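You operate a simulated robot arm through the tools that you are given. There is no shell and no other tool. Be economical: measure what you need, move in short steps, check, and stop when the job is done.

Carry out the task below with a simulated robot arm. There is one attempt and no reset: what you move stays moved.

TASK
Seal the teal bag in the sealer, then switch it off.
Fine: Switch on, bag on the blue tray, tray in, one push of the yellow button, tray out again; the bag stays on it.

It is judged by the outcome, as a careful person would: the job done as asked, and still so three seconds after it is handed in. It fails if anything else is knocked over, pushed out of place, dropped, spilled or broken.

THE ROBOT
A 7-joint arm with a two-finger parallel gripper, fixed in place. Base frame: the origin is at the foot of the arm, x ahead of it, y to its left, z up; the work surface is at about z = 0.003. Lengths are in m, angles in rad, forces in N, time in s.
With the tool pointing down near the work surface it reaches from about 0.22 to 0.58 m from the base axis. Its first joint turns from -1.152 to 1.152 rad. Payload 2.5 kg.
Tool frame: the origin (TCP) lies between the finger pads and is the grasp point; the fingertips stand 0.023 m ahead of it; z points along the fingers, y is the line along which they close. The gripper opens to 0.094 m. The fingers are 0.038 m wide and 0.01 m thick; the gripper's body (0.054 by 0.096 m) begins 0.039 m behind the TCP.
Orientation is that of the tool frame in the base frame, as a unit quaternion [x, y, z, w]. With the fingers straight down and closing along the base's y, the tool's x points along the base's -x, its y along +y and its z along -z.

THE INTERFACE
- The arm moves only by the tool play_rows. Its argument "commands" is a list of rows, each a list of 7 numbers: the turn, a rotation vector about the tool's x, y, z in rad, then the shift along the tool's x, y, z in cm, then the gripper command, from -1 (shut) to 1 (fully open), values between in proportion. In form: [[rx, ry, rz, tx, ty, tz, jaw], ...]. A call has 1 to 20 rows; each row shifts and turns the commanded pose from where the row before left it, along the tool's axes as they then stand. A row lasts 0.2 s, in which the tool goes at most 0.05 m and 0.15 rad; a call with a longer step from one row to the next is refused whole, and so is a gripper value outside its range. A pose out of reach is approached as far as the arm can. The call stops where the force on the tool passes 40 N (or 10 N more than at its start, if that is more) or the arm is blocked; 0.2 s more then pass. The fingers move at their own pace (about 0.108 m/s each) and stop on an object; they squeeze with about 22 N. The grip force told is the motor's: it shows also when the fingers shut on nothing. Time passes only in rows, and 0.2 s behind the last, so rows that do not move let the fingers close. It gives the time, the measured TCP pose, the force on the tool (base axes), the opening and the grip force at its end, in the units of the frame above (readings bear some noise).
- Cameras (640 x 400 px; columns grow to the right, rows downward): "scene" is fixed at [0.1126, -0.3975, 0.5561]; the picture's right is [0.88, -0.47, 0.00], its down [-0.21, -0.40, -0.89] and it looks along [0.42, 0.79, -0.45] (base axes); focal length 234 px, centre (320, 200). "wrist" rides on the gripper at [-0.039, 0, -0.044] in the tool frame; the picture's right is [0.00, -1.00, 0.00], its down [0.97, 0.00, -0.24] and it looks along [0.24, 0.00, 0.97] (tool axes); focal length 218 px, centre (320, 200).
- get_image(camera): a new picture of that camera. No time passes.
- locate(camera, pixels): there is no depth. For up to 12 entries [column, row, z] of the newest picture of that camera ("zoom" is the newest enlarged one), the place [x, y] in the base frame at which the ray of that pixel passes the height z, good to about 0.003 m. No time passes.
- close_up(camera, box): a new picture of the part [left, top, right, bottom] of that camera's present view, enlarged. No time passes.
- finish_job(): hands the job in; it is judged then, once.

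Work in short steps. Measure before you move; look again where a grasp or a placing could have gone wrong, and mend it. You have 80 turns and 46 pictures in all, the two below and enlarged ones among them. Open the gripper and draw the arm clear of the work before you hand the job in, unless the task says otherwise; then end with one line.

The tools are called after ">>>" as a command line: name --pt "numbers of a row" for each row, then --argument value for the rest, lists and objects as JSON in quotes. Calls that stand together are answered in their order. play_rows: Moves the arm, as the interface text tells. Its arguments: {"type":"object","properties":{"commands":{"type":"array","items":{"type":"array","items":{"type":"number"}}}},"required":["commands"]} The other tools are called the same way: get_image (camera) takes a picture; locate (camera, pixels) gives the place at which the rays of pixels pass given heights; close_up (camera, box) takes an enlarged picture of a part of a camera's view; finish_job () hands the job in.

At the start:

```text
clock: 0.0
position: [0.3867, 0.023, 0.451]
orientation: [0.001, 1.0, -0.001, 0.0]
wrist_force: [0.1, -1.2, 0.4]
width: 0.0942
finger_force: 0.0
```

scene: 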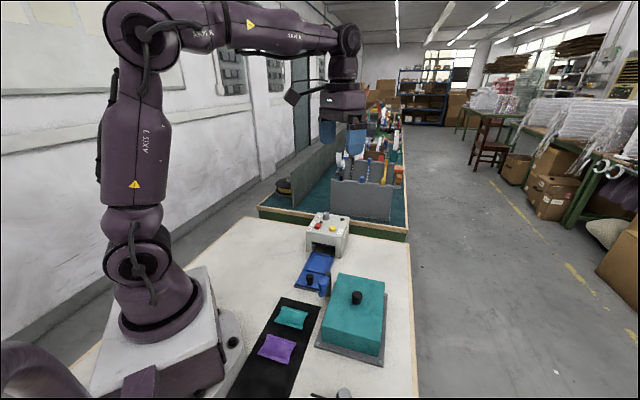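
wrist: 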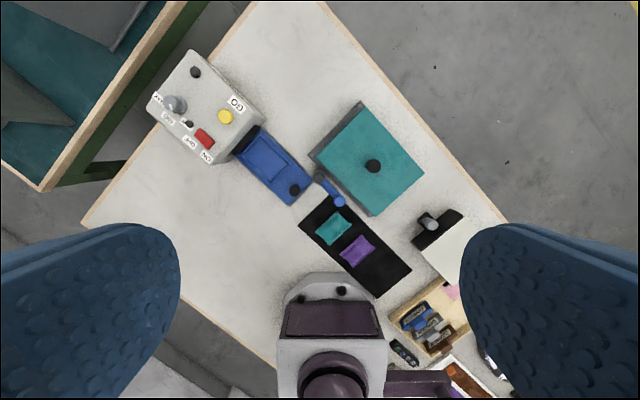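

The pictures show the sealer at upper left of the wrist view, the blue tray in front of it, and the teal and purple bags on a black mat. I'll enlarge both views.

>>> close_up --camera "wrist" --box '[130, 40, 330, 165]'

>>> close_up --camera "scene" --box '[240, 200, 400, 300]'

>>> close_up --camera "wrist" --box '[230, 130, 430, 255]'

```text
3.20 times, centred on (230, 102) of wrist
```

zoom: 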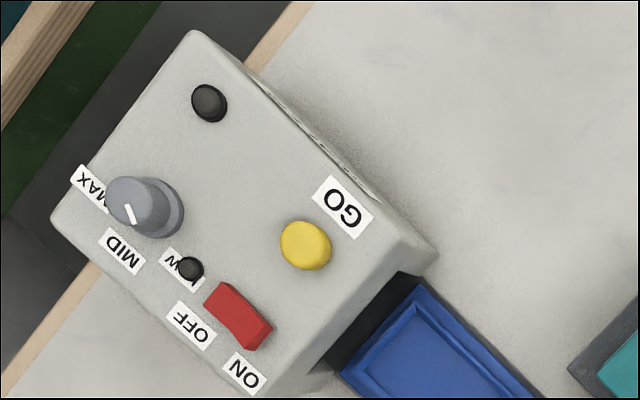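

```text
4.00 times, centred on (320, 250) of scene
```

zoom: 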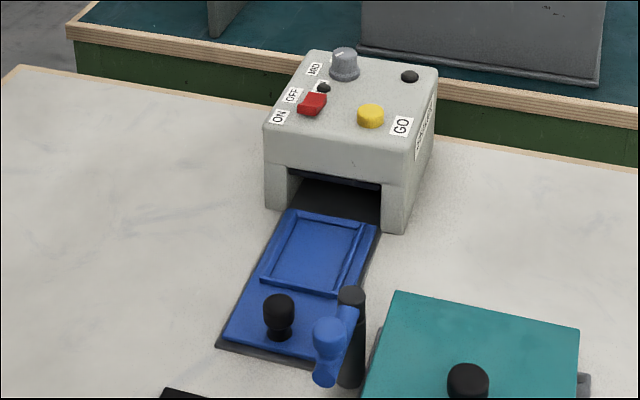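

```text
3.20 times, centred on (330, 192) of wrist
```

zoom: 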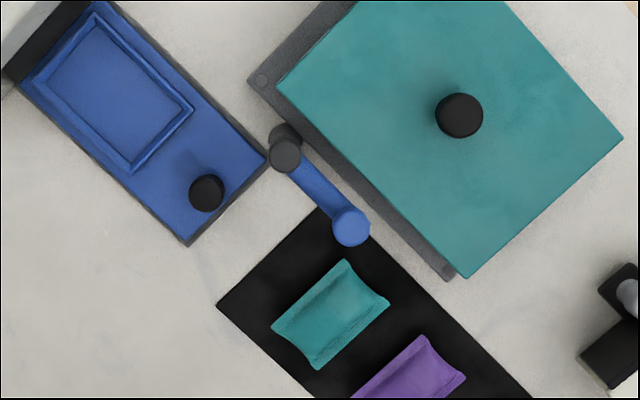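

I'll triangulate heights from both views.

>>> locate --camera "wrist" --pixels '[[225.3, 116.6, 0.08], [225.3, 116.6, 0.12], [204.4, 138.7, 0.08], [204.4, 138.7, 0.12], [294.4, 190, 0.03], [294.4, 190, 0.06], [333.1, 228.4, 0.01], [333.1, 228.4, 0.03], [318.8, 178.4, 0.03], [318.8, 178.4, 0.07], [339.4, 200.6, 0.03], [339.4, 200.6, 0.07]]'

>>> locate --camera "scene" --pixels '[[332.75, 228.25, 0.08], [332.75, 228.25, 0.12], [317.75, 225.75, 0.08], [317.75, 225.75, 0.12], [309.5, 275, 0.03], [309.5, 275, 0.06], [291, 318, 0.01], [291, 318, 0.03], [327.75, 273.5, 0.03], [327.75, 273.5, 0.07], [322, 283.75, 0.03], [322, 283.75, 0.07]]'

>>> locate --camera "wrist" --pixels '[[259.7, 134.7, 0.015], [290.3, 163.8, 0.015], [270.6, 183.8, 0.015], [240.9, 155, 0.015], [337.8, 211.9, 0.015], [351.3, 224.7, 0.015], [329.4, 245, 0.015], [315.3, 232.5, 0.015], [209.7, 144.7, 0.1], [199.4, 133.8, 0.1]]'

```text
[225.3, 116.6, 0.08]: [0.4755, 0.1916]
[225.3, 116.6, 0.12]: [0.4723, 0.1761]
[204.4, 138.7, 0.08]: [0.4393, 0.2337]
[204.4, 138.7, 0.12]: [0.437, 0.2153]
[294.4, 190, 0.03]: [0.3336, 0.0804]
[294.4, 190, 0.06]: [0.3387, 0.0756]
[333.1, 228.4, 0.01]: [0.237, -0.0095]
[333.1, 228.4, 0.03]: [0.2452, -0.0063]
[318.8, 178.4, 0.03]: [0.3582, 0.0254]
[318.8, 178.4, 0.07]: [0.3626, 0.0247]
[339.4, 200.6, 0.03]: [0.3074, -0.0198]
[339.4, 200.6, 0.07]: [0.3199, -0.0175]
```

```text
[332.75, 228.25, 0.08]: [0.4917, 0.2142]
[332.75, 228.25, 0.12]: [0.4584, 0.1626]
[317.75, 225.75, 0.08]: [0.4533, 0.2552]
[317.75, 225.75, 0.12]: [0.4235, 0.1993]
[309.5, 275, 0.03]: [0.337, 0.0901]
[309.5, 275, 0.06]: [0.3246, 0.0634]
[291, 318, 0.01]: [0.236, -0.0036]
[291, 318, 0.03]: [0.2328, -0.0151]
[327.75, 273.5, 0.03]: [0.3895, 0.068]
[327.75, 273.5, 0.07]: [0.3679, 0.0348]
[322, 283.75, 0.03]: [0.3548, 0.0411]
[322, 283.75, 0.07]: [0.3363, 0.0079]
```

```text
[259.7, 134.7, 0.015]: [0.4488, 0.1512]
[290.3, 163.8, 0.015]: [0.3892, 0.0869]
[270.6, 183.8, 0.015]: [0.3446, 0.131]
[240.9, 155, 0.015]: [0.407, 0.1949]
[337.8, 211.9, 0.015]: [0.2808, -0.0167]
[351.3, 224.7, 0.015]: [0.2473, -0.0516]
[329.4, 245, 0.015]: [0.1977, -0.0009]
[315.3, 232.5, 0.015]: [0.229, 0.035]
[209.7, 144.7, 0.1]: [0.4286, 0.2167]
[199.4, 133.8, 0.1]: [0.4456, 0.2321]
```

Triangulated: red switch ≈ (0.437,0.224,0.103), yellow ≈ (0.473,0.182,0.105), tray knob ≈ (0.335,0.078,0.043), tray axis ~45°, bag ≈ (0.239,-0.009,0.015). I'll yaw 45° with the jaws shut and hover above the switch.

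>>> play_rows --pt "0 0 0.131 0 0 0 -1" --pt "0 0 0.131 0 0 0 -1" --pt "0 0 0.131 0 0 0 -1" --pt "0 0 0.131 0 0 0 -1" --pt "0 0 0.131 0 0 0 -1" --pt "0 0 0.13 0 0 0 -1" --pt "0 0 0 1.08 1.68 2.3 -1" --pt "0 0 0 1.08 1.68 2.3 -1" --pt "0 0 0 1.08 1.68 2.3 -1" --pt "0 0 0 1.08 1.68 2.3 -1" --pt "0 0 0 1.08 1.68 2.3 -1" --pt "0 0 0 1.08 1.68 2.3 -1" --pt "0 0 0 1.08 1.68 2.3 -1" --pt "0 0 0 1.08 1.68 2.3 -1" --pt "0 0 0 1.08 1.68 2.3 -1" --pt "0 0 0 1.08 1.68 2.3 -1" --pt "0 0 0 0 0 0 -1"

>>> get_image --camera "wrist"

```text
clock: 3.6
position: [0.4289, 0.2196, 0.2175]
orientation: [0.382, 0.924, 0.0, 0.001]
wrist_force: [-0.4, 0.9, -0.6]
width: 0.0001
finger_force: 22.0
```

```text
40 pictures are left
```

wrist: 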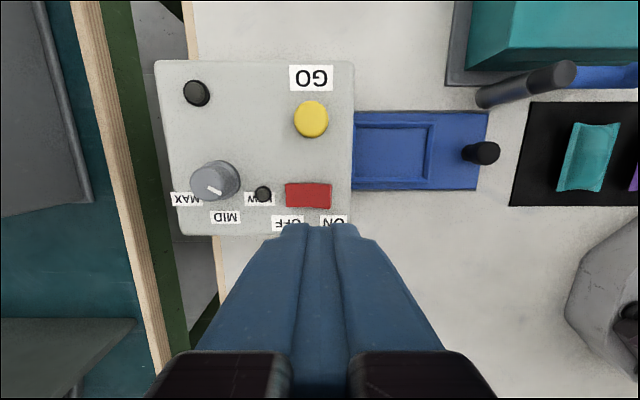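

The switch is at about (308,196) in view, ON end at right (330,196). Locating precisely, plus the post and tray.

>>> close_up --camera "wrist" --box '[260, 140, 380, 215]'

>>> locate --camera "wrist" --pixels '[[331, 196, 0.1], [286, 196, 0.1], [311, 118, 0.105], [488, 152, 0.043], [483, 98, 0.01], [562, 75, 0.082], [350, 110, 0.1], [320, 226, 0.195], [486, 113, 0.01], [477, 188, 0.01], [428, 126, 0.015], [422, 178, 0.015]]'

```text
5.33 times, centred on (320, 178) of wrist
```

zoom: 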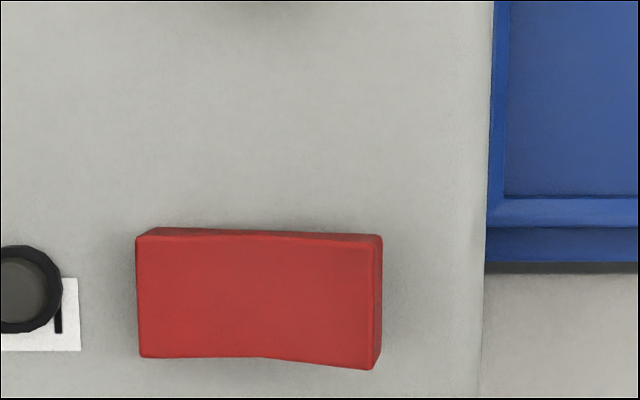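

```text
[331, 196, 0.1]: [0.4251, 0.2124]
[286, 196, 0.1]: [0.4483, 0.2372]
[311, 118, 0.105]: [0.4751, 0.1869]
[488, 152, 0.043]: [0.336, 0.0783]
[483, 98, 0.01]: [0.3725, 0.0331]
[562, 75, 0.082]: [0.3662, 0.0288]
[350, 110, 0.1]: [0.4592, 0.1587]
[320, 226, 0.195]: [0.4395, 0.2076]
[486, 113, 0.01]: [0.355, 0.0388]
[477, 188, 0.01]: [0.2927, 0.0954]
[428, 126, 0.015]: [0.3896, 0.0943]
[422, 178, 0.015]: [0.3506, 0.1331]
```

Off end is depressed (ON end raised). I'll align to (0.428,0.216) and descend, pressing in small steps.

>>> play_rows --pt "0 0 0 -0.18 -0.32 2.0 -1" --pt "0 0 0 0 0 2.0 -1" --pt "0 0 0 0 0 2.0 -1" --pt "0 0 0 0 0 1.5 -1" --pt "0 0 0 0 0 0.5 -1" --pt "0 0 0 0 0 0.3 -1" --pt "0 0 0 0 0 0.2 -1" --pt "0 0 0 0 0 0 -1"

```text
clock: 5.4
position: [0.4289, 0.2148, 0.1354]
orientation: [0.383, 0.924, 0.0, 0.0]
wrist_force: [-0.3, -0.2, 0.0]
width: 0.0
finger_force: 22.1
```

Tip at z≈0.112, no contact; continue in 1.5 mm steps.

>>> play_rows --pt "0 0 0 0 0 0.15 -1" --pt "0 0 0 0 0 0.15 -1" --pt "0 0 0 0 0 0.15 -1" --pt "0 0 0 0 0 0.15 -1" --pt "0 0 0 0 0 0 -1"

>>> close_up --camera "scene" --box '[280, 190, 376, 250]'

```text
clock: 6.6
position: [0.4284, 0.2147, 0.1302]
orientation: [0.382, 0.924, 0.0, 0.0]
wrist_force: [-0.9, -1.3, 1.1]
width: 0.0
finger_force: 22.0
```

```text
6.67 times, centred on (328, 220) of scene
```

zoom: 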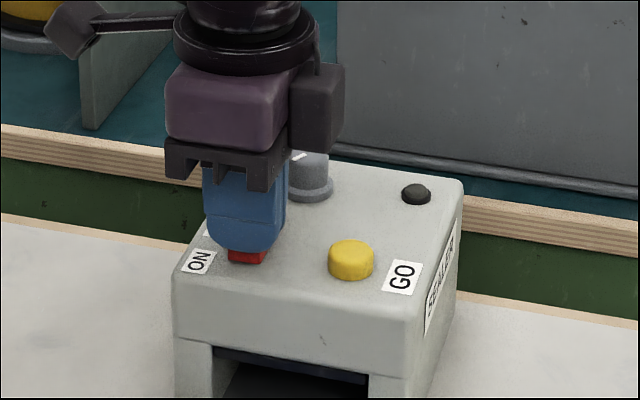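

Contact is beginning; keep pressing gently.

>>> play_rows --pt "0 0 0 0 0 0.15 -1" --pt "0 0 0 0 0 0.15 -1" --pt "0 0 0 0 0 0.15 -1" --pt "0 0 0 0 0 0 -1"

>>> close_up --camera "scene" --box '[280, 190, 376, 250]'

```text
clock: 7.6
position: [0.4278, 0.2153, 0.1251]
orientation: [0.382, 0.924, 0.0, 0.001]
wrist_force: [-1.6, -1.0, 5.7]
width: 0.0001
finger_force: 22.2
```

```text
6.67 times, centred on (328, 220) of scene
```

zoom: 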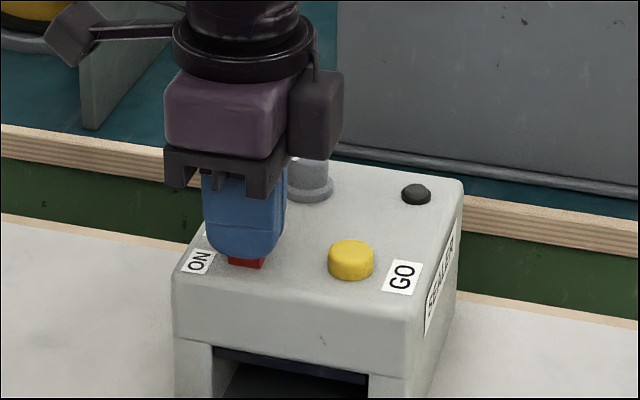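

Force 5.7 N at tip z≈0.102. A bit more, then retreat and look.

>>> play_rows --pt "0 0 0 0 0 0.15 -1" --pt "0 0 0 0 0 0.1 -1" --pt "0 0 0 0 0 0 -1"

>>> play_rows --pt "0 0 0 0 0 -2 -1" --pt "0 0 0 0 0 -3 -1" --pt "0 0 0 2 0 -3 -1" --pt "0 0 0 2 0 -2 -1" --pt "0 0 0 0 0 0 -1"

>>> close_up --camera "wrist" --box '[220, 60, 380, 160]'

>>> close_up --camera "scene" --box '[280, 190, 376, 250]'

```text
clock: 8.4
position: [0.4289, 0.215, 0.1255]
orientation: [0.382, 0.924, 0.002, 0.0]
wrist_force: [-1.7, -2.5, 5.8]
width: 0.0
finger_force: 22.1
stopped in row 3: the force on the tool passed its limit (the readings are from after the stop); the commanded pose is now the measured one
```

```text
clock: 9.6
position: [0.3991, 0.2433, 0.2266]
orientation: [0.383, 0.924, 0.001, 0.001]
wrist_force: [-0.6, -0.4, 0.0]
width: 0.0001
finger_force: 22.0
```

```text
4.00 times, centred on (300, 110) of wrist
```

zoom: 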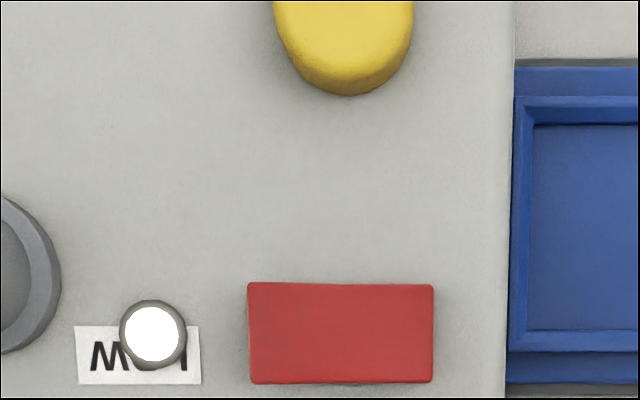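

```text
6.67 times, centred on (328, 220) of scene
```

zoom: 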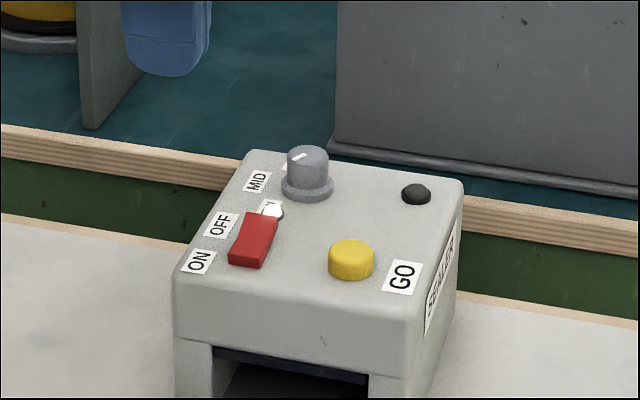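

The lamp is lit and the rocker is at ON. Now hover over the teal bag with the same yaw.

>>> play_rows --pt "0 0 0 -0.65 -2.91 0 0.55" --pt "0 0 0 -0.65 -2.91 0 0.55" --pt "0 0 0 -0.65 -2.91 0 0.55" --pt "0 0 0 -0.65 -2.91 0 0.55" --pt "0 0 0 -0.65 -2.91 0 0.55" --pt "0 0 0 -0.65 -2.91 0 0.55" --pt "0 0 0 -0.65 -2.91 0 0.55" --pt "0 0 0 -0.65 -2.91 0 0.55" --pt "0 0 0 -0.65 -2.91 1.5 0.55" --pt "0 0 0 -0.65 -2.91 2.0 0.55" --pt "0 0 0 0 0 0 0.55"

>>> get_image --camera "wrist"

```text
clock: 12.0
position: [0.2371, -0.0087, 0.1903]
orientation: [0.383, 0.924, 0.001, 0.0]
wrist_force: [0.1, 0.1, -0.5]
width: 0.0726
finger_force: 0.0
```

```text
34 pictures are left
```

wrist: 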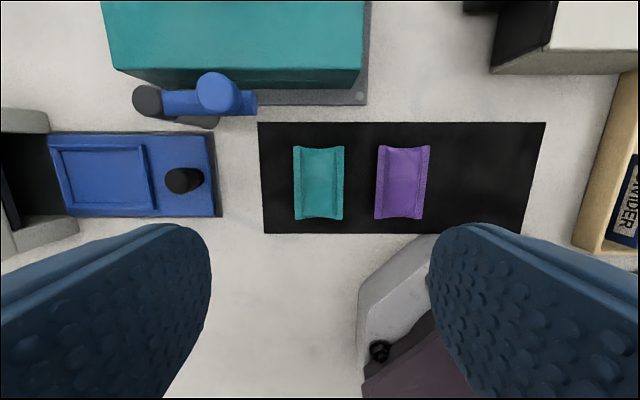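

Bag spans (293,146)-(344,220). Measuring.

>>> locate --camera "wrist" --pixels '[[294, 146, 0.015], [344, 146, 0.015], [343, 220, 0.015], [294, 219, 0.015], [376, 183, 0.015], [185, 180, 0.043], [55, 150, 0.017], [148, 148, 0.017], [155, 209, 0.017], [68, 216, 0.017], [218, 88, 0.1], [255, 103, 0.075]]'

>>> close_up --camera "wrist" --box '[40, 60, 360, 260]'

```text
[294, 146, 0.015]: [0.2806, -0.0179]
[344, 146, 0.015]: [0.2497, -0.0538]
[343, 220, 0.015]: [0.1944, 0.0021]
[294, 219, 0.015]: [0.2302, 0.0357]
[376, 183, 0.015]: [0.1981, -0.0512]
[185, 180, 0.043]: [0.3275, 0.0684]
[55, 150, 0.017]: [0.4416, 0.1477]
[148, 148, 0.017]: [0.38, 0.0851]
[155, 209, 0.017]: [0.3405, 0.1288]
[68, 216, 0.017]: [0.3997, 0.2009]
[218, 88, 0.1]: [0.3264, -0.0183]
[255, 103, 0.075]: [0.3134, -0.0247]
```

```text
2.00 times, centred on (200, 160) of wrist
```

zoom: 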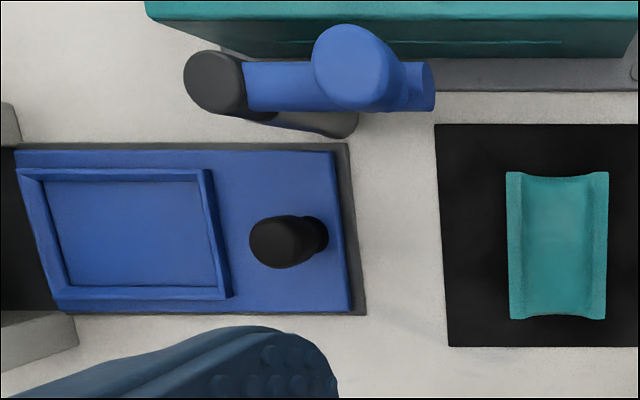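

Bag centre (0.2387,-0.0085); neighbour is clear of the fingers by over 1 cm. Descend to TCP z≈0.031 and grip.

>>> play_rows --pt "0 0 0 -0.1 0.1 3 0.55" --pt "0 0 0 0 0 3 0.55" --pt "0 0 0 0 0 3 0.55" --pt "0 0 0 0 0 3 0.55" --pt "0 0 0 0 0 2 0.55" --pt "0 0 0 0 0 1 0.55" --pt "0 0 0 0 0 0.6 0.55" --pt "0 0 0 0 0 0 0.55"

>>> close_up --camera "scene" --box '[230, 250, 390, 350]'

```text
clock: 13.8
position: [0.2411, -0.0086, 0.0327]
orientation: [0.383, 0.924, 0.001, 0.001]
wrist_force: [-0.6, 0.5, -0.1]
width: 0.0728
finger_force: 0.0
```

```text
4.00 times, centred on (310, 300) of scene
```

zoom: 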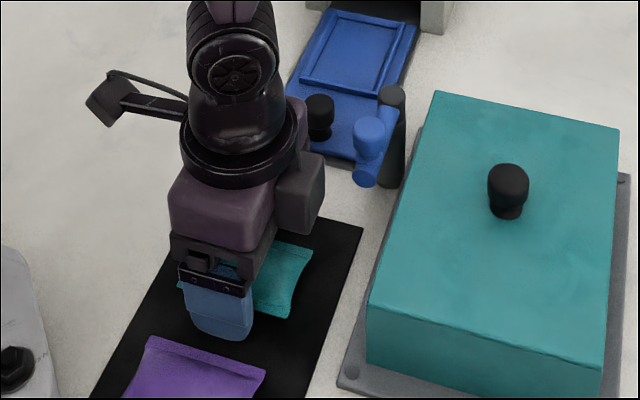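

Fingers straddle the bag. Close and lift.

>>> play_rows --pt "0 0 0 0 0 0.1 -1" --pt "0 0 0 0 0 0 -1" --pt "0 0 0 0 0 0 -1" --pt "0 0 0 0 0 0 -1" --pt "0 0 0 0 0 -1 -1" --pt "0 0 0 0 0 -3 -1" --pt "0 0 0 0 0 -4 -1" --pt "0 0 0 0 0 -4 -1" --pt "0 0 0 0 0 -3 -1" --pt "0 0 0 0 0 0 -1"

>>> get_image --camera "scene"

```text
clock: 16.0
position: [0.2423, -0.0087, 0.1841]
orientation: [0.382, 0.924, 0.001, 0.001]
wrist_force: [0.7, 0.7, 0.7]
width: 0.0489
finger_force: 22.2
```

```text
31 pictures are left
```

scene: 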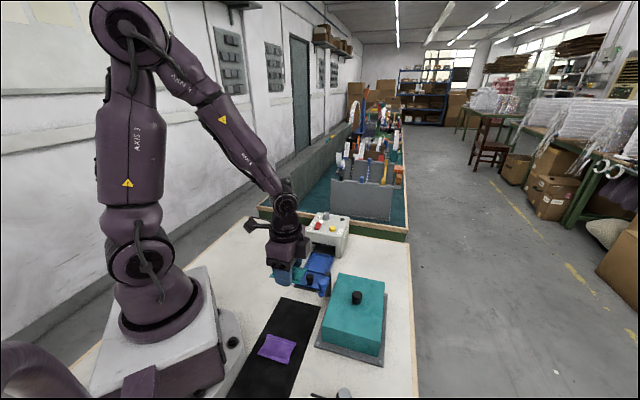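

The bag is held (width 0.049). Turn 90° to match its long side to the tray's and carry above the recess.

>>> play_rows --pt "0 0 -0.1428 0 0 0 -1" --pt "0 0 -0.1428 0 0 0 -1" --pt "0 0 -0.1428 0 0 0 -1" --pt "0 0 -0.1428 0 0 0 -1" --pt "0 0 -0.1428 0 0 0 -1" --pt "0 0 -0.1428 0 0 0 -1" --pt "0 0 -0.1428 0 0 0 -1" --pt "0 0 -0.1428 0 0 0 -1" --pt "0 0 -0.1428 0 0 0 -1" --pt "0 0 -0.1428 0 0 0 -1" --pt "0 0 -0.1428 0 0 0 -1" --pt "0 0 0 -2.6 0 0 -1" --pt "0 0 0 -2.6 0 0 -1" --pt "0 0 0 -2.6 0 0 -1" --pt "0 0 0 -2.6 0 0 -1" --pt "0 0 0 -2.6 0 0 -1" --pt "0 0 0 -2.6 0 0 -1" --pt "0 0 0 -2.6 0 0 -1" --pt "0 0 0 0 0 0 -1"

>>> get_image --camera "wrist"

>>> close_up --camera "scene" --box '[260, 200, 388, 280]'

```text
clock: 20.0
position: [0.3712, 0.1201, 0.182]
orientation: [-0.383, 0.924, 0.001, 0.001]
wrist_force: [-0.3, -0.6, -0.1]
width: 0.049
finger_force: 21.9
```

```text
30 pictures are left
```

wrist: 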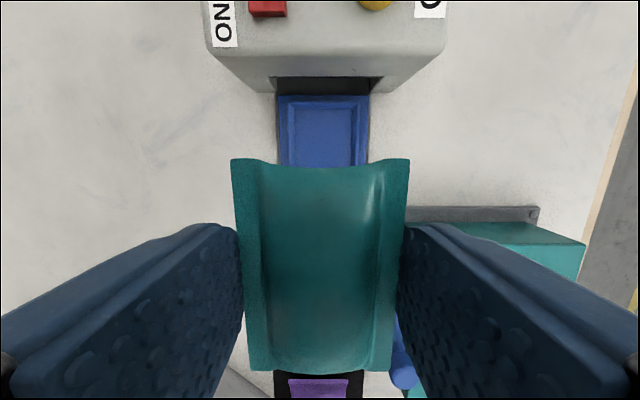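

```text
5.00 times, centred on (324, 240) of scene
```

zoom: 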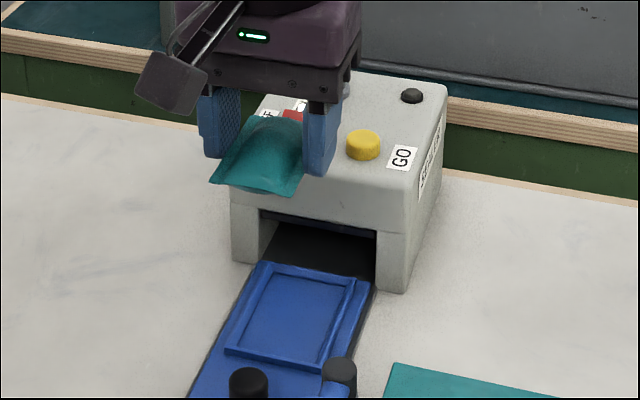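

The wrist camera housing points toward the sealer here, which could hit its front when lowering. I'll turn 180° so it points away.

>>> play_rows --pt "0 0 0.149 0 0 0 -1" --pt "0 0 0.149 0 0 0 -1" --pt "0 0 0.149 0 0 0 -1" --pt "0 0 0.149 0 0 0 -1" --pt "0 0 0.149 0 0 0 -1" --pt "0 0 0.149 0 0 0 -1" --pt "0 0 0.149 0 0 0 -1" --pt "0 0 0.149 0 0 0 -1" --pt "0 0 0.149 0 0 0 -1" --pt "0 0 0.149 0 0 0 -1" --pt "0 0 0.149 0 0 0 -1" --pt "0 0 0.149 0 0 0 -1" --pt "0 0 0.149 0 0 0 -1" --pt "0 0 0.149 0 0 0 -1" --pt "0 0 0.149 0 0 0 -1" --pt "0 0 0.149 0 0 0 -1" --pt "0 0 0.149 0 0 0 -1" --pt "0 0 0.149 0 0 0 -1" --pt "0 0 0.149 0 0 0 -1" --pt "0 0 0.149 0 0 0 -1"

>>> play_rows --pt "0 0 0.1 0 0 0 -1" --pt "0 0 0.0616 0 0 0 -1" --pt "0 0 0 0 0 0 -1"

>>> get_image --camera "wrist"

>>> get_image --camera "scene"

```text
clock: 24.2
position: [0.3705, 0.1213, 0.1821]
orientation: [0.891, 0.454, 0.001, -0.001]
wrist_force: [0.1, 0.8, 0.2]
width: 0.0489
finger_force: 21.8
```

```text
clock: 25.0
position: [0.3693, 0.1209, 0.1818]
orientation: [0.924, 0.382, 0.001, -0.001]
wrist_force: [0.3, 0.7, -1.0]
width: 0.0491
finger_force: 22.6
```

```text
28 pictures are left
```

wrist: 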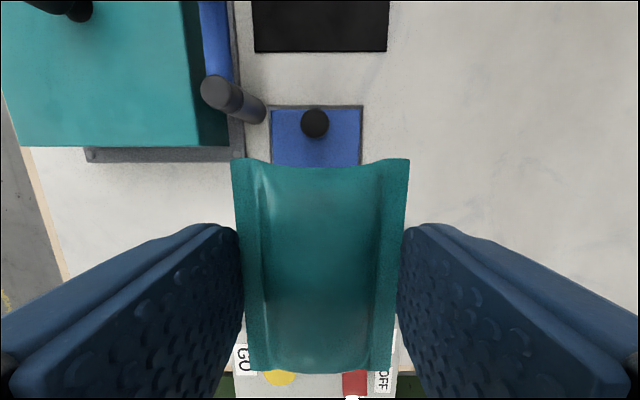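

```text
27 pictures are left
```

scene: 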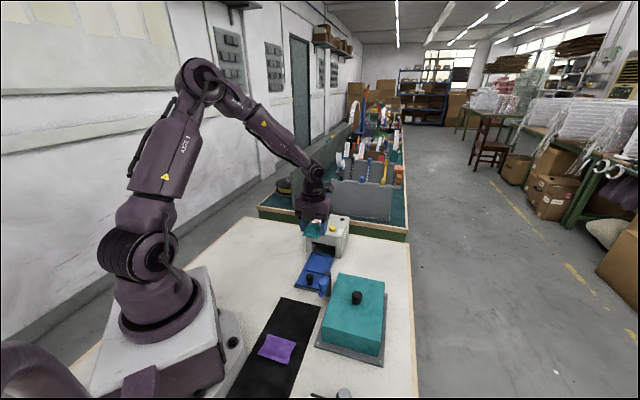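

Orientation reached. Locate the tray edges and knob for lateral centring.

>>> locate --camera "wrist" --pixels '[[271, 110, 0.01], [361, 108, 0.01], [275, 155, 0.01], [358, 155, 0.01], [315, 122, 0.043], [222, 91, 0.082]]'

>>> close_up --camera "scene" --box '[260, 200, 388, 280]'

```text
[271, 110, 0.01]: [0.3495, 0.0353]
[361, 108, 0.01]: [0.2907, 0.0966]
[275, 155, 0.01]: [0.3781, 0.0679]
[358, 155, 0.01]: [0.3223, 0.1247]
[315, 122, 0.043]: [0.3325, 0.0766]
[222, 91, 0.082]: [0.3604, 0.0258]
```

```text
5.00 times, centred on (324, 240) of scene
```

zoom: 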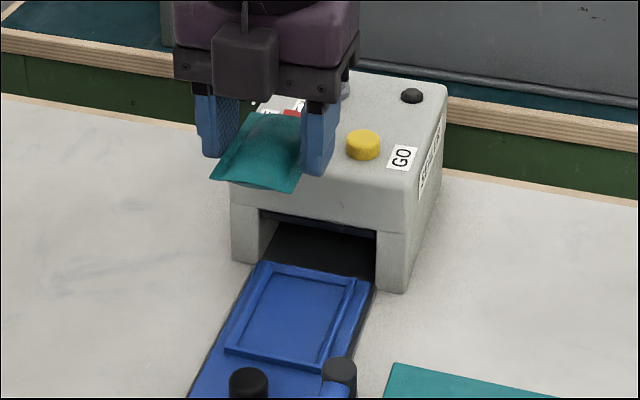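

Tray centreline x−y≈0.2545, recess centre ≈ (0.3965,0.142). Shift over and lower to TCP z≈0.06.

>>> play_rows --pt "0 0 0 1.6 0.2 0 -1" --pt "0 0 0 1.6 0.23 0 -1" --pt "0 0 0 0 0 3 -1" --pt "0 0 0 0 0 3 -1" --pt "0 0 0 0 0 3 -1" --pt "0 0 0 0 0 2 -1" --pt "0 0 0 0 0 1 -1" --pt "0 0 0 0 0 0 -1"

>>> close_up --camera "scene" --box '[260, 200, 388, 280]'

>>> get_image --camera "wrist"

```text
clock: 26.8
position: [0.3956, 0.1402, 0.0624]
orientation: [0.924, 0.382, 0.001, 0.0]
wrist_force: [0.8, -0.8, 0.3]
width: 0.049
finger_force: 21.6
```

```text
5.00 times, centred on (324, 240) of scene
```

zoom: 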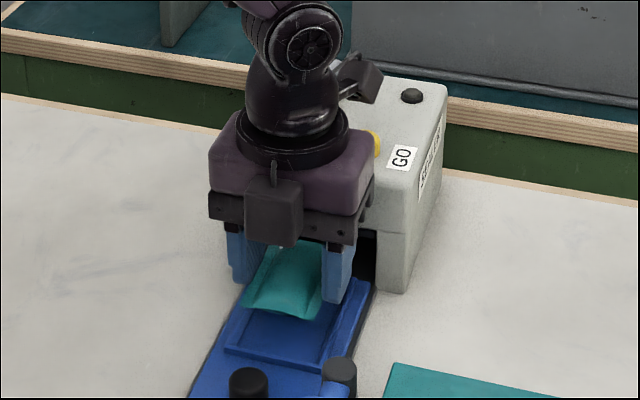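

```text
24 pictures are left
```

wrist: 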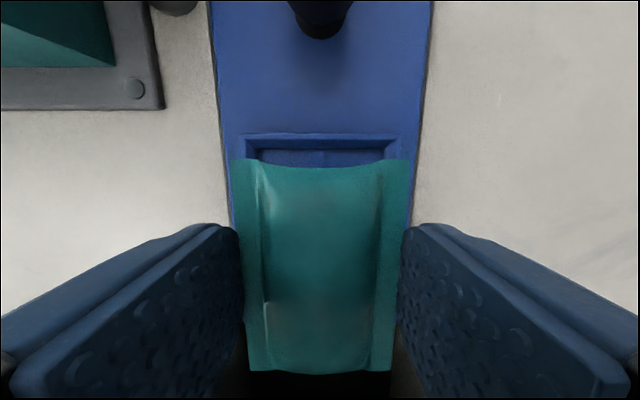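

Lateral alignment is good (recess 240–400, bag 232–410). Check recess near edge.

>>> locate --camera "wrist" --pixels '[[320, 134, 0.015], [320, 150, 0.012], [320, 160, 0.035], [240, 134, 0.015], [400, 134, 0.015], [249, 150, 0.012], [394, 150, 0.012]]'

```text
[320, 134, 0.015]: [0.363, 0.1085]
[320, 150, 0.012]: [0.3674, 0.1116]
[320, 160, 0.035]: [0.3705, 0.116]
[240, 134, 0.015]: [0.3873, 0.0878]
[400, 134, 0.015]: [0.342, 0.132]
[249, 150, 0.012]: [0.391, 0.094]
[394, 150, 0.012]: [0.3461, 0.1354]
```

Centred within ~1 mm. Lower slowly until contact.

>>> play_rows --pt "0 0 0 0 0 0.8 -1" --pt "0 0 0 0 0 0.5 -1" --pt "0 0 0 0 0 0.2 -1" --pt "0 0 0 0 0 0 -1"

>>> close_up --camera "scene" --box '[284, 225, 364, 275]'

```text
clock: 27.8
position: [0.3961, 0.1413, 0.0479]
orientation: [0.924, 0.382, 0.001, 0.0]
wrist_force: [0.5, 0.0, -0.3]
width: 0.049
finger_force: 22.3
```

```text
8.00 times, centred on (324, 250) of scene
```

zoom: 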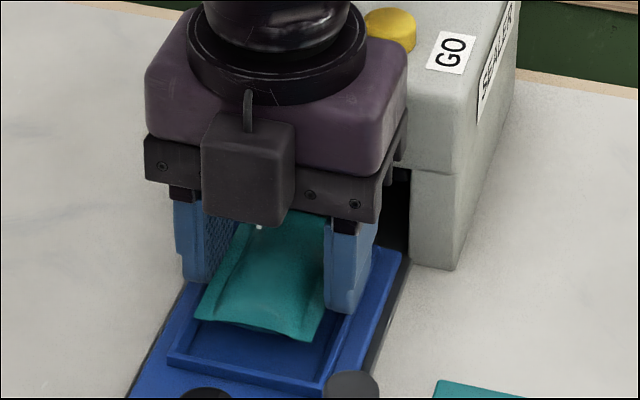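

>>> play_rows --pt "0 0 0 0 0 0.2 -1" --pt "0 0 0 0 0 0.2 -1" --pt "0 0 0 0 0 0.1 -1" --pt "0 0 0 0 0 0 -1"

>>> close_up --camera "scene" --box '[284, 225, 364, 275]'

```text
clock: 28.8
position: [0.3962, 0.1397, 0.0433]
orientation: [0.924, 0.383, 0.001, -0.002]
wrist_force: [0.2, 0.7, 0.4]
width: 0.0489
finger_force: 22.4
```

```text
8.00 times, centred on (324, 250) of scene
```

zoom: 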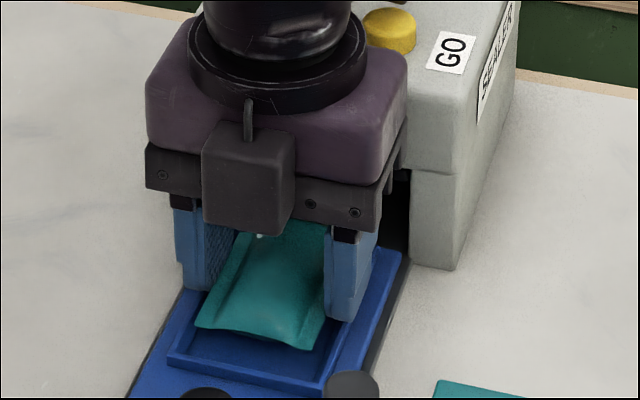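

>>> play_rows --pt "0 0 0 0 0 0.1 -1" --pt "0 0 0 0 0 0.1 -1" --pt "0 0 0 0 0 0.1 -1" --pt "0 0 0 0 0 0 -1"

```text
clock: 29.8
position: [0.3966, 0.1402, 0.0411]
orientation: [0.924, 0.383, 0.002, -0.001]
wrist_force: [-3.3, 3.4, 18.3]
width: 0.0491
finger_force: 21.7
```

Contact (fingers on rim at tip z≈0.018). Back off 1.5 mm and open to let the bag settle.

>>> play_rows --pt "0 0 0 0 0 -0.15 -1" --pt "0 0 0 0 0 0 -1" --pt "0 0 0 0 0 0 0.3" --pt "0 0 0 0 0 0 0.6" --pt "0 0 0 0 0 0 0.6" --pt "0 0 0 0 0 -2 0.6" --pt "0 0 0 0 0 -4 0.6" --pt "0 0 0 0 0 -4 0.6" --pt "0 0 0 -3 0 -3 0.6" --pt "0 0 0 -3 0 0 0.6" --pt "0 0 0 0 0 0 0.6"

>>> close_up --camera "scene" --box '[270, 220, 366, 280]'

>>> get_image --camera "wrist"

```text
clock: 32.2
position: [0.353, 0.0966, 0.1724]
orientation: [0.924, 0.383, 0.001, -0.001]
wrist_force: [0.9, 0.0, 0.2]
width: 0.0752
finger_force: 0.0
```

```text
6.67 times, centred on (318, 250) of scene
```

zoom: 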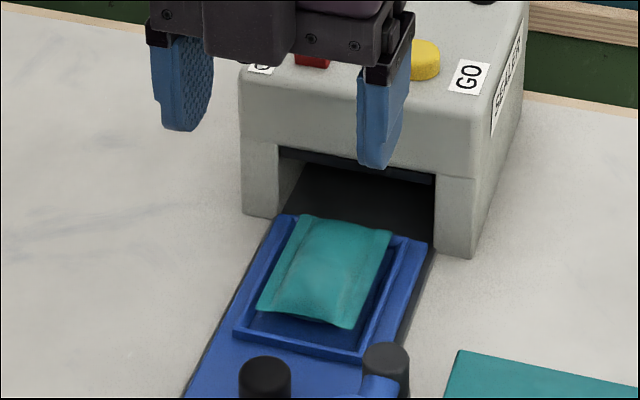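

```text
20 pictures are left
```

wrist: 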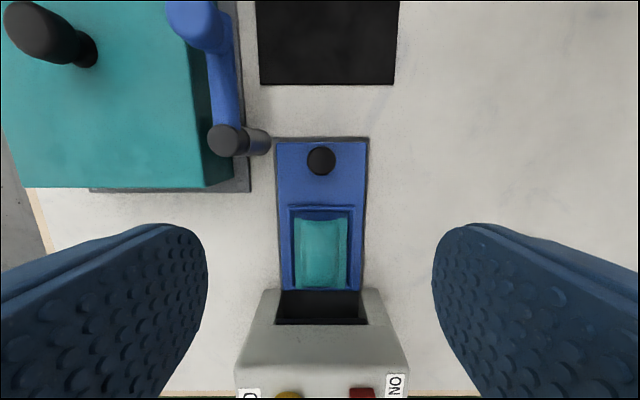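

Check whether the bag lies inside the recess.

>>> close_up --camera "wrist" --box '[256, 190, 384, 270]'

>>> close_up --camera "wrist" --box '[256, 225, 384, 305]'

```text
5.00 times, centred on (320, 230) of wrist
```

zoom: 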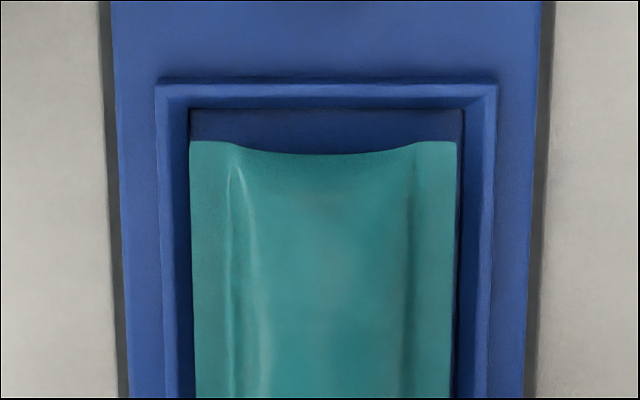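

```text
5.00 times, centred on (320, 265) of wrist
```

zoom: 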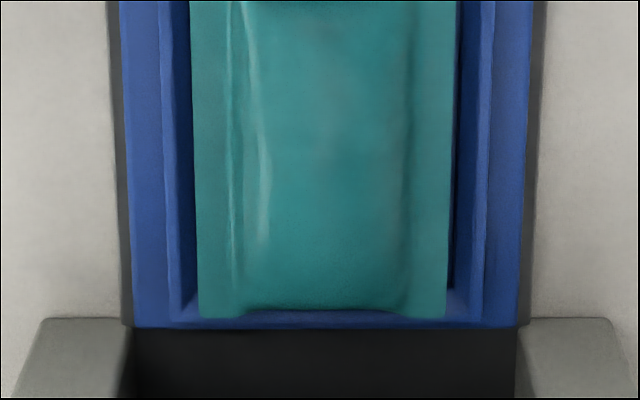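

Bag is at the recess's far end; I'll look from straight above to see whether it rides on the rim.

>>> play_rows --pt "0 0 0 3 0 -1.5 0.6" --pt "0 0 0 3.5 0 0 0.6" --pt "0 0 0 3.5 0 0 0.6" --pt "0 0 0 0 0 0 0.6"

>>> close_up --camera "wrist" --box '[240, 100, 400, 200]'

```text
clock: 33.2
position: [0.4258, 0.1694, 0.188]
orientation: [0.924, 0.381, 0.001, 0.0]
wrist_force: [0.3, 0.1, -0.1]
width: 0.0749
finger_force: 0.1
```

```text
4.00 times, centred on (320, 150) of wrist
```

zoom: 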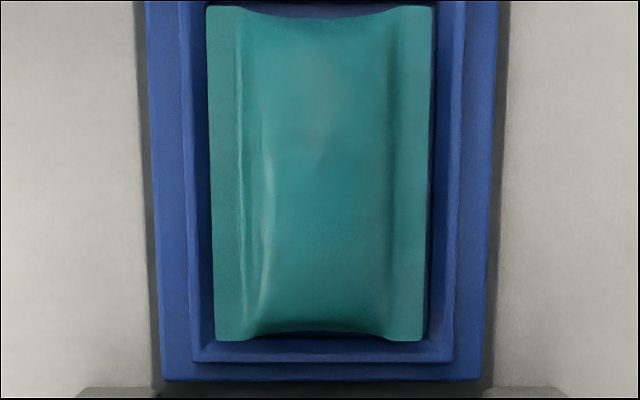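

The bag sits fully inside the recess. Now go behind the tray knob with jaws shut, turned so the housing faces away from the post.

>>> play_rows --pt "0 0 0 -3.28 0 0 -1" --pt "0 0 0 -3.28 0 0 -1" --pt "0 0 0 -3.28 0 0 -1" --pt "0 0 0 -3.28 -0.1 0 -1" --pt "0 0 0 -3.28 0 0 -1" --pt "0 0 0.1428 0 0 0 -1" --pt "0 0 0.1428 0 0 0 -1" --pt "0 0 0.1428 0 0 0 -1" --pt "0 0 0.1428 0 0 0 -1" --pt "0 0 0.1428 0 0 0 -1" --pt "0 0 0.1428 0 0 0 -1" --pt "0 0 0.1428 0 0 0 -1" --pt "0 0 0.1428 0 0 0 -1" --pt "0 0 0.1428 0 0 0 -1" --pt "0 0 0.1428 0 0 0 -1" --pt "0 0 0.1428 0 0 0 -1" --pt "0 0 0 0 0 0 -1"

>>> get_image --camera "wrist"

>>> get_image --camera "scene"

```text
clock: 36.8
position: [0.3187, 0.0222, 0.1635]
orientation: [0.924, -0.383, 0.0, -0.003]
wrist_force: [0.0, 0.2, -0.2]
width: 0.0
finger_force: 22.0
out of reach, approached as far as the arm can: row 14, 15, 16
```

```text
16 pictures are left
```

wrist: 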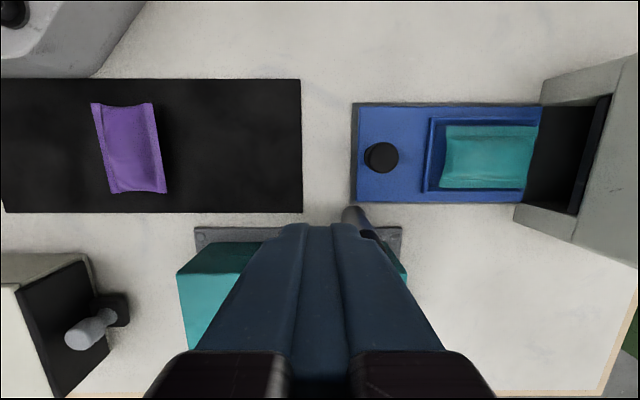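

```text
15 pictures are left
```

scene: 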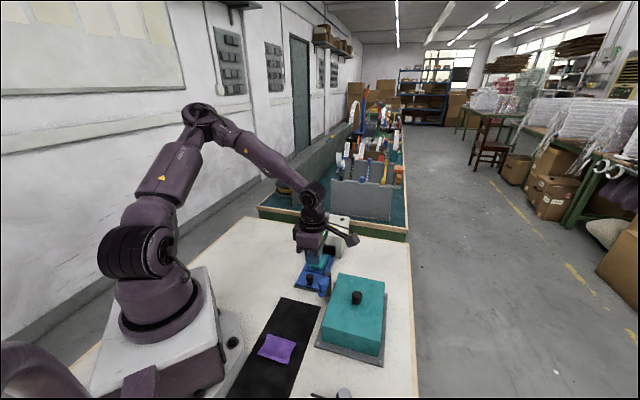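

This yaw hits a reach limit (position drifted to 0.319,0.022). I'll turn back to the previous yaw and instead push with a small lateral offset away from the post.

>>> play_rows --pt "0 0 -0.1428 0 0 0 -1" --pt "0 0 -0.1428 0 0 0 -1" --pt "0 0 -0.1428 0 0 0 -1" --pt "0 0 -0.1428 0 0 0 -1" --pt "0 0 -0.1428 0 0 0 -1" --pt "0 0 -0.1428 0 0 0 -1" --pt "0 0 -0.1428 0 0 0 -1" --pt "0 0 -0.1428 0 0 0 -1" --pt "0 0 -0.1428 0 0 0 -1" --pt "0 0 -0.1428 0 0 0 -1" --pt "0 0 -0.1428 0 0 0 -1" --pt "0 0 0 0 0 0 -1"

```text
clock: 39.4
position: [0.3185, 0.0219, 0.1641]
orientation: [0.923, 0.384, 0.001, -0.001]
wrist_force: [-0.4, 0.2, 0.5]
width: 0.0
finger_force: 21.7
```

>>> play_rows --pt "0 0 0 0.34 -1.9 0 -1" --pt "0 0 0 0.34 -1.9 0 -1" --pt "0 0 0 0 0 1.5 -1" --pt "0 0 0 0 0 0 -1"

>>> get_image --camera "wrist"

```text
clock: 40.4
position: [0.297, 0.053, 0.1489]
orientation: [0.924, 0.382, 0.001, -0.002]
wrist_force: [-0.9, -0.7, 0.3]
width: 0.0
finger_force: 21.9
```

```text
14 pictures are left
```

wrist: 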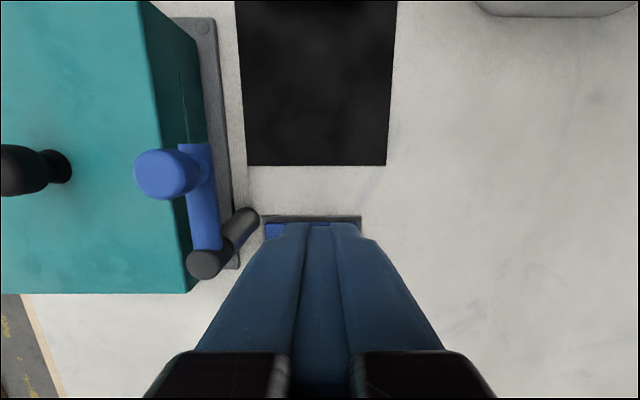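

Reachable here. Check lever/post clearance and the tray front edge.

>>> locate --camera "wrist" --pixels '[[219, 210, 0.08], [222, 262, 0.082], [205, 262, 0.082], [258, 216, 0.004], [192, 172, 0.1], [311, 217, 0.01], [266, 217, 0.005], [361, 217, 0.005]]'

>>> close_up --camera "scene" --box '[260, 220, 372, 290]'

```text
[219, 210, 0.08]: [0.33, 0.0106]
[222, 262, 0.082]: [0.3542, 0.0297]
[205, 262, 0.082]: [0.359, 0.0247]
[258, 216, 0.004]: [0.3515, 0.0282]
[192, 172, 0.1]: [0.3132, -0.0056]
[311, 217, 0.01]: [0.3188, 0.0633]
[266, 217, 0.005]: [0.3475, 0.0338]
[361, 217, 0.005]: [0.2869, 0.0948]
```

```text
5.71 times, centred on (316, 255) of scene
```

zoom: 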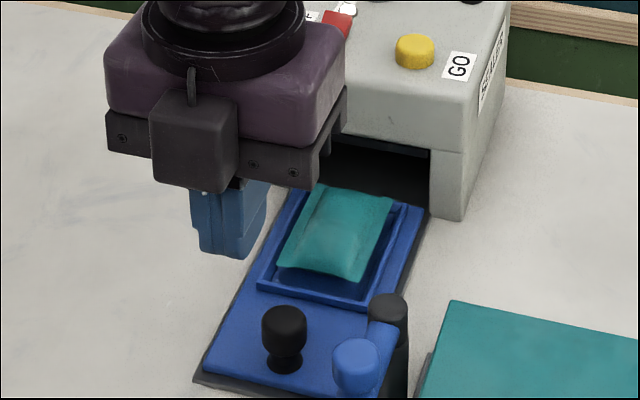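

Margins are ~6 mm; add 2 mm more, then descend behind the knob with the tip at z≈0.02.

>>> play_rows --pt "0 0 0 0 -0.2 2.0 -1" --pt "0 0 0 0 0 2.5 -1" --pt "0 0 0 0 0 2.5 -1" --pt "0 0 0 0 0 2.0 -1" --pt "0 0 0 0 0 1.0 -1" --pt "0 0 0 0 0 0.5 -1" --pt "0 0 0 0 0 0 -1"

>>> close_up --camera "scene" --box '[260, 220, 372, 290]'

```text
clock: 42.0
position: [0.2952, 0.0551, 0.0444]
orientation: [0.924, 0.382, 0.001, -0.001]
wrist_force: [-0.9, -0.4, 0.3]
width: 0.0001
finger_force: 21.6
```

```text
5.71 times, centred on (316, 255) of scene
```

zoom: 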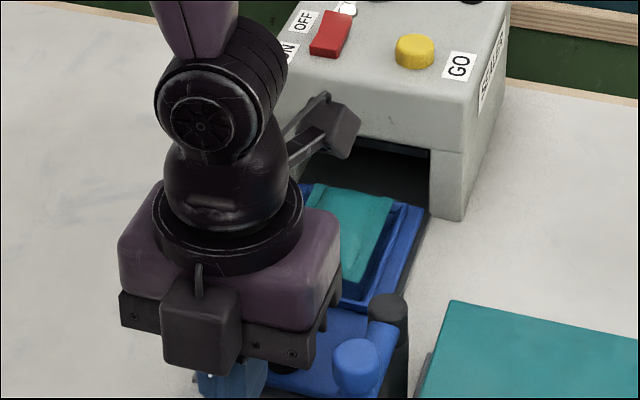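

The bracket box on the wrist would sweep over the sealer's button at this yaw if I pushed. I'll rise, turn to the first yaw (bracket pointing away to the left side), and push from there.

>>> play_rows --pt "0 0 0 0 0 -4 -1" --pt "0 0 0 0 0 -4 -1" --pt "0 0 0 0 0 -4 -1" --pt "0 0 -0.1428 0 0 0 -1" --pt "0 0 -0.1428 0 0 0 -1" --pt "0 0 -0.1428 0 0 0 -1" --pt "0 0 -0.1428 0 0 0 -1" --pt "0 0 -0.1428 0 0 0 -1" --pt "0 0 -0.1428 0 0 0 -1" --pt "0 0 -0.1428 0 0 0 -1" --pt "0 0 -0.1428 0 0 0 -1" --pt "0 0 -0.1428 0 0 0 -1" --pt "0 0 -0.1428 0 0 0 -1" --pt "0 0 -0.1428 0 0 0 -1" --pt "0 0 0 0 0 0 -1"

>>> get_image --camera "scene"

```text
clock: 45.2
position: [0.2945, 0.0541, 0.164]
orientation: [0.382, 0.924, 0.0, 0.001]
wrist_force: [0.2, -0.4, -0.1]
width: 0.0001
finger_force: 22.2
```

```text
11 pictures are left
```

scene: 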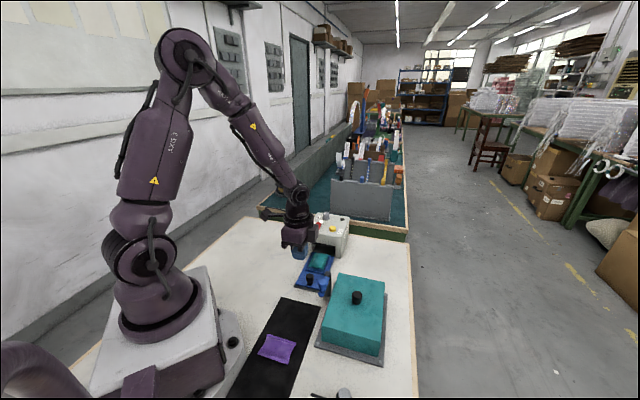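

Descend behind the knob at s≈0.255, laterally offset from the post.

>>> play_rows --pt "0 0 0 0.2 0.9 0 -1" --pt "0 0 0 0 0 3 -1" --pt "0 0 0 0 0 3 -1" --pt "0 0 0 0 0 2.5 -1" --pt "0 0 0 0 0 2 -1" --pt "0 0 0 0 0 0.8 -1" --pt "0 0 0 0 0 0.5 -1" --pt "0 0 0 0 0 0 -1"

>>> close_up --camera "scene" --box '[260, 220, 372, 290]'

```text
clock: 47.0
position: [0.2989, 0.0627, 0.0453]
orientation: [0.383, 0.924, 0.002, -0.001]
wrist_force: [-0.1, 0.2, -0.2]
width: 0.0002
finger_force: 22.3
```

```text
5.71 times, centred on (316, 255) of scene
```

zoom: 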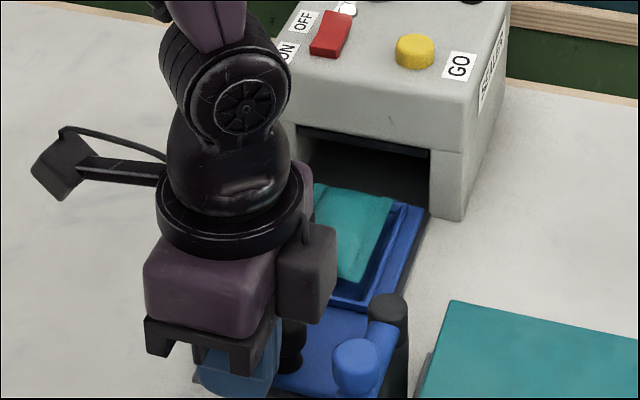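

Positioned behind the knob. Push forward gently.

>>> play_rows --pt "0 0 0 0 0.5 0 -1" --pt "0 0 0 0 0.5 0 -1" --pt "0 0 0 0 0.5 0 -1" --pt "0 0 0 0 0.5 0 -1" --pt "0 0 0 0 0.5 0 -1" --pt "0 0 0 0 0.5 0 -1" --pt "0 0 0 0 0 0 -1"

>>> close_up --camera "scene" --box '[260, 220, 372, 290]'

```text
clock: 48.6
position: [0.323, 0.0837, 0.0477]
orientation: [0.383, 0.924, 0.0, 0.001]
wrist_force: [0.3, 0.5, 0.3]
width: 0.0002
finger_force: 21.7
```

```text
5.71 times, centred on (316, 255) of scene
```

zoom: 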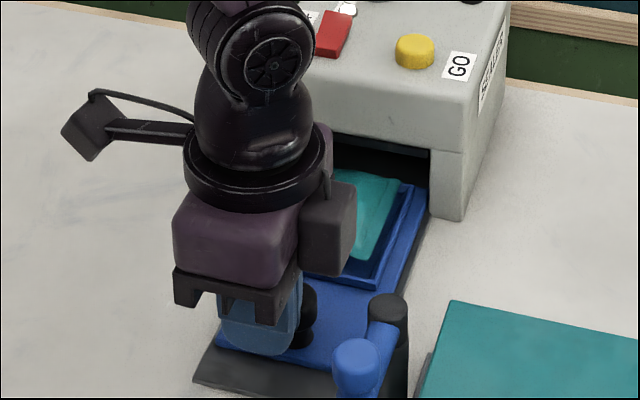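

The tray slides in. Continue 5 cm.

>>> play_rows --pt "0 0 0 0 0.5 0 -1" --pt "0 0 0 0 0.5 0 -1" --pt "0 0 0 0 0.5 0 -1" --pt "0 0 0 0 0.5 0 -1" --pt "0 0 0 0 0.5 0 -1" --pt "0 0 0 0 0.5 0 -1" --pt "0 0 0 0 0.5 0 -1" --pt "0 0 0 0 0.5 0 -1" --pt "0 0 0 0 0.5 0 -1" --pt "0 0 0 0 0.5 0 -1" --pt "0 0 0 0 0 0 -1"

>>> close_up --camera "scene" --box '[260, 220, 372, 290]'

```text
clock: 51.0
position: [0.3557, 0.1192, 0.0451]
orientation: [0.383, 0.924, 0.001, 0.0]
wrist_force: [-0.2, -1.2, -0.9]
width: 0.0
finger_force: 22.5
```

```text
5.71 times, centred on (316, 255) of scene
```

zoom: 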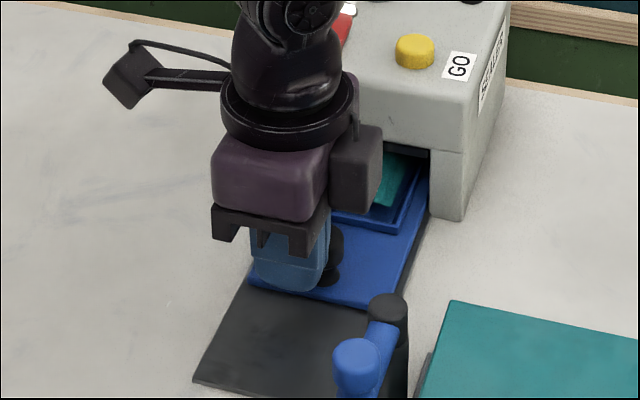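

s≈0.336; still free. Push up to 4 cm further, staying clear of the sealer front.

>>> play_rows --pt "0 0 0 0 0.4 0 -1" --pt "0 0 0 0 0.4 0 -1" --pt "0 0 0 0 0.4 0 -1" --pt "0 0 0 0 0.4 0 -1" --pt "0 0 0 0 0.4 0 -1" --pt "0 0 0 0 0.4 0 -1" --pt "0 0 0 0 0.4 0 -1" --pt "0 0 0 0 0.4 0 -1" --pt "0 0 0 0 0.4 0 -1" --pt "0 0 0 0 0 0 -1"

>>> close_up --camera "scene" --box '[260, 220, 372, 290]'

```text
clock: 53.2
position: [0.3798, 0.1426, 0.0455]
orientation: [0.385, 0.923, -0.001, -0.003]
wrist_force: [-22.6, -15.4, 17.4]
width: 0.0003
finger_force: 22.1
```

```text
5.71 times, centred on (316, 255) of scene
```

zoom: 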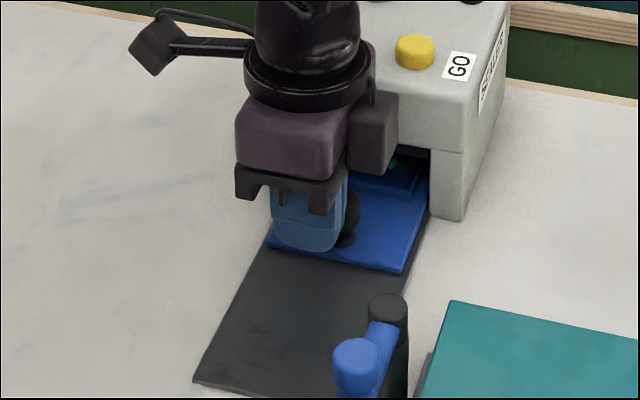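

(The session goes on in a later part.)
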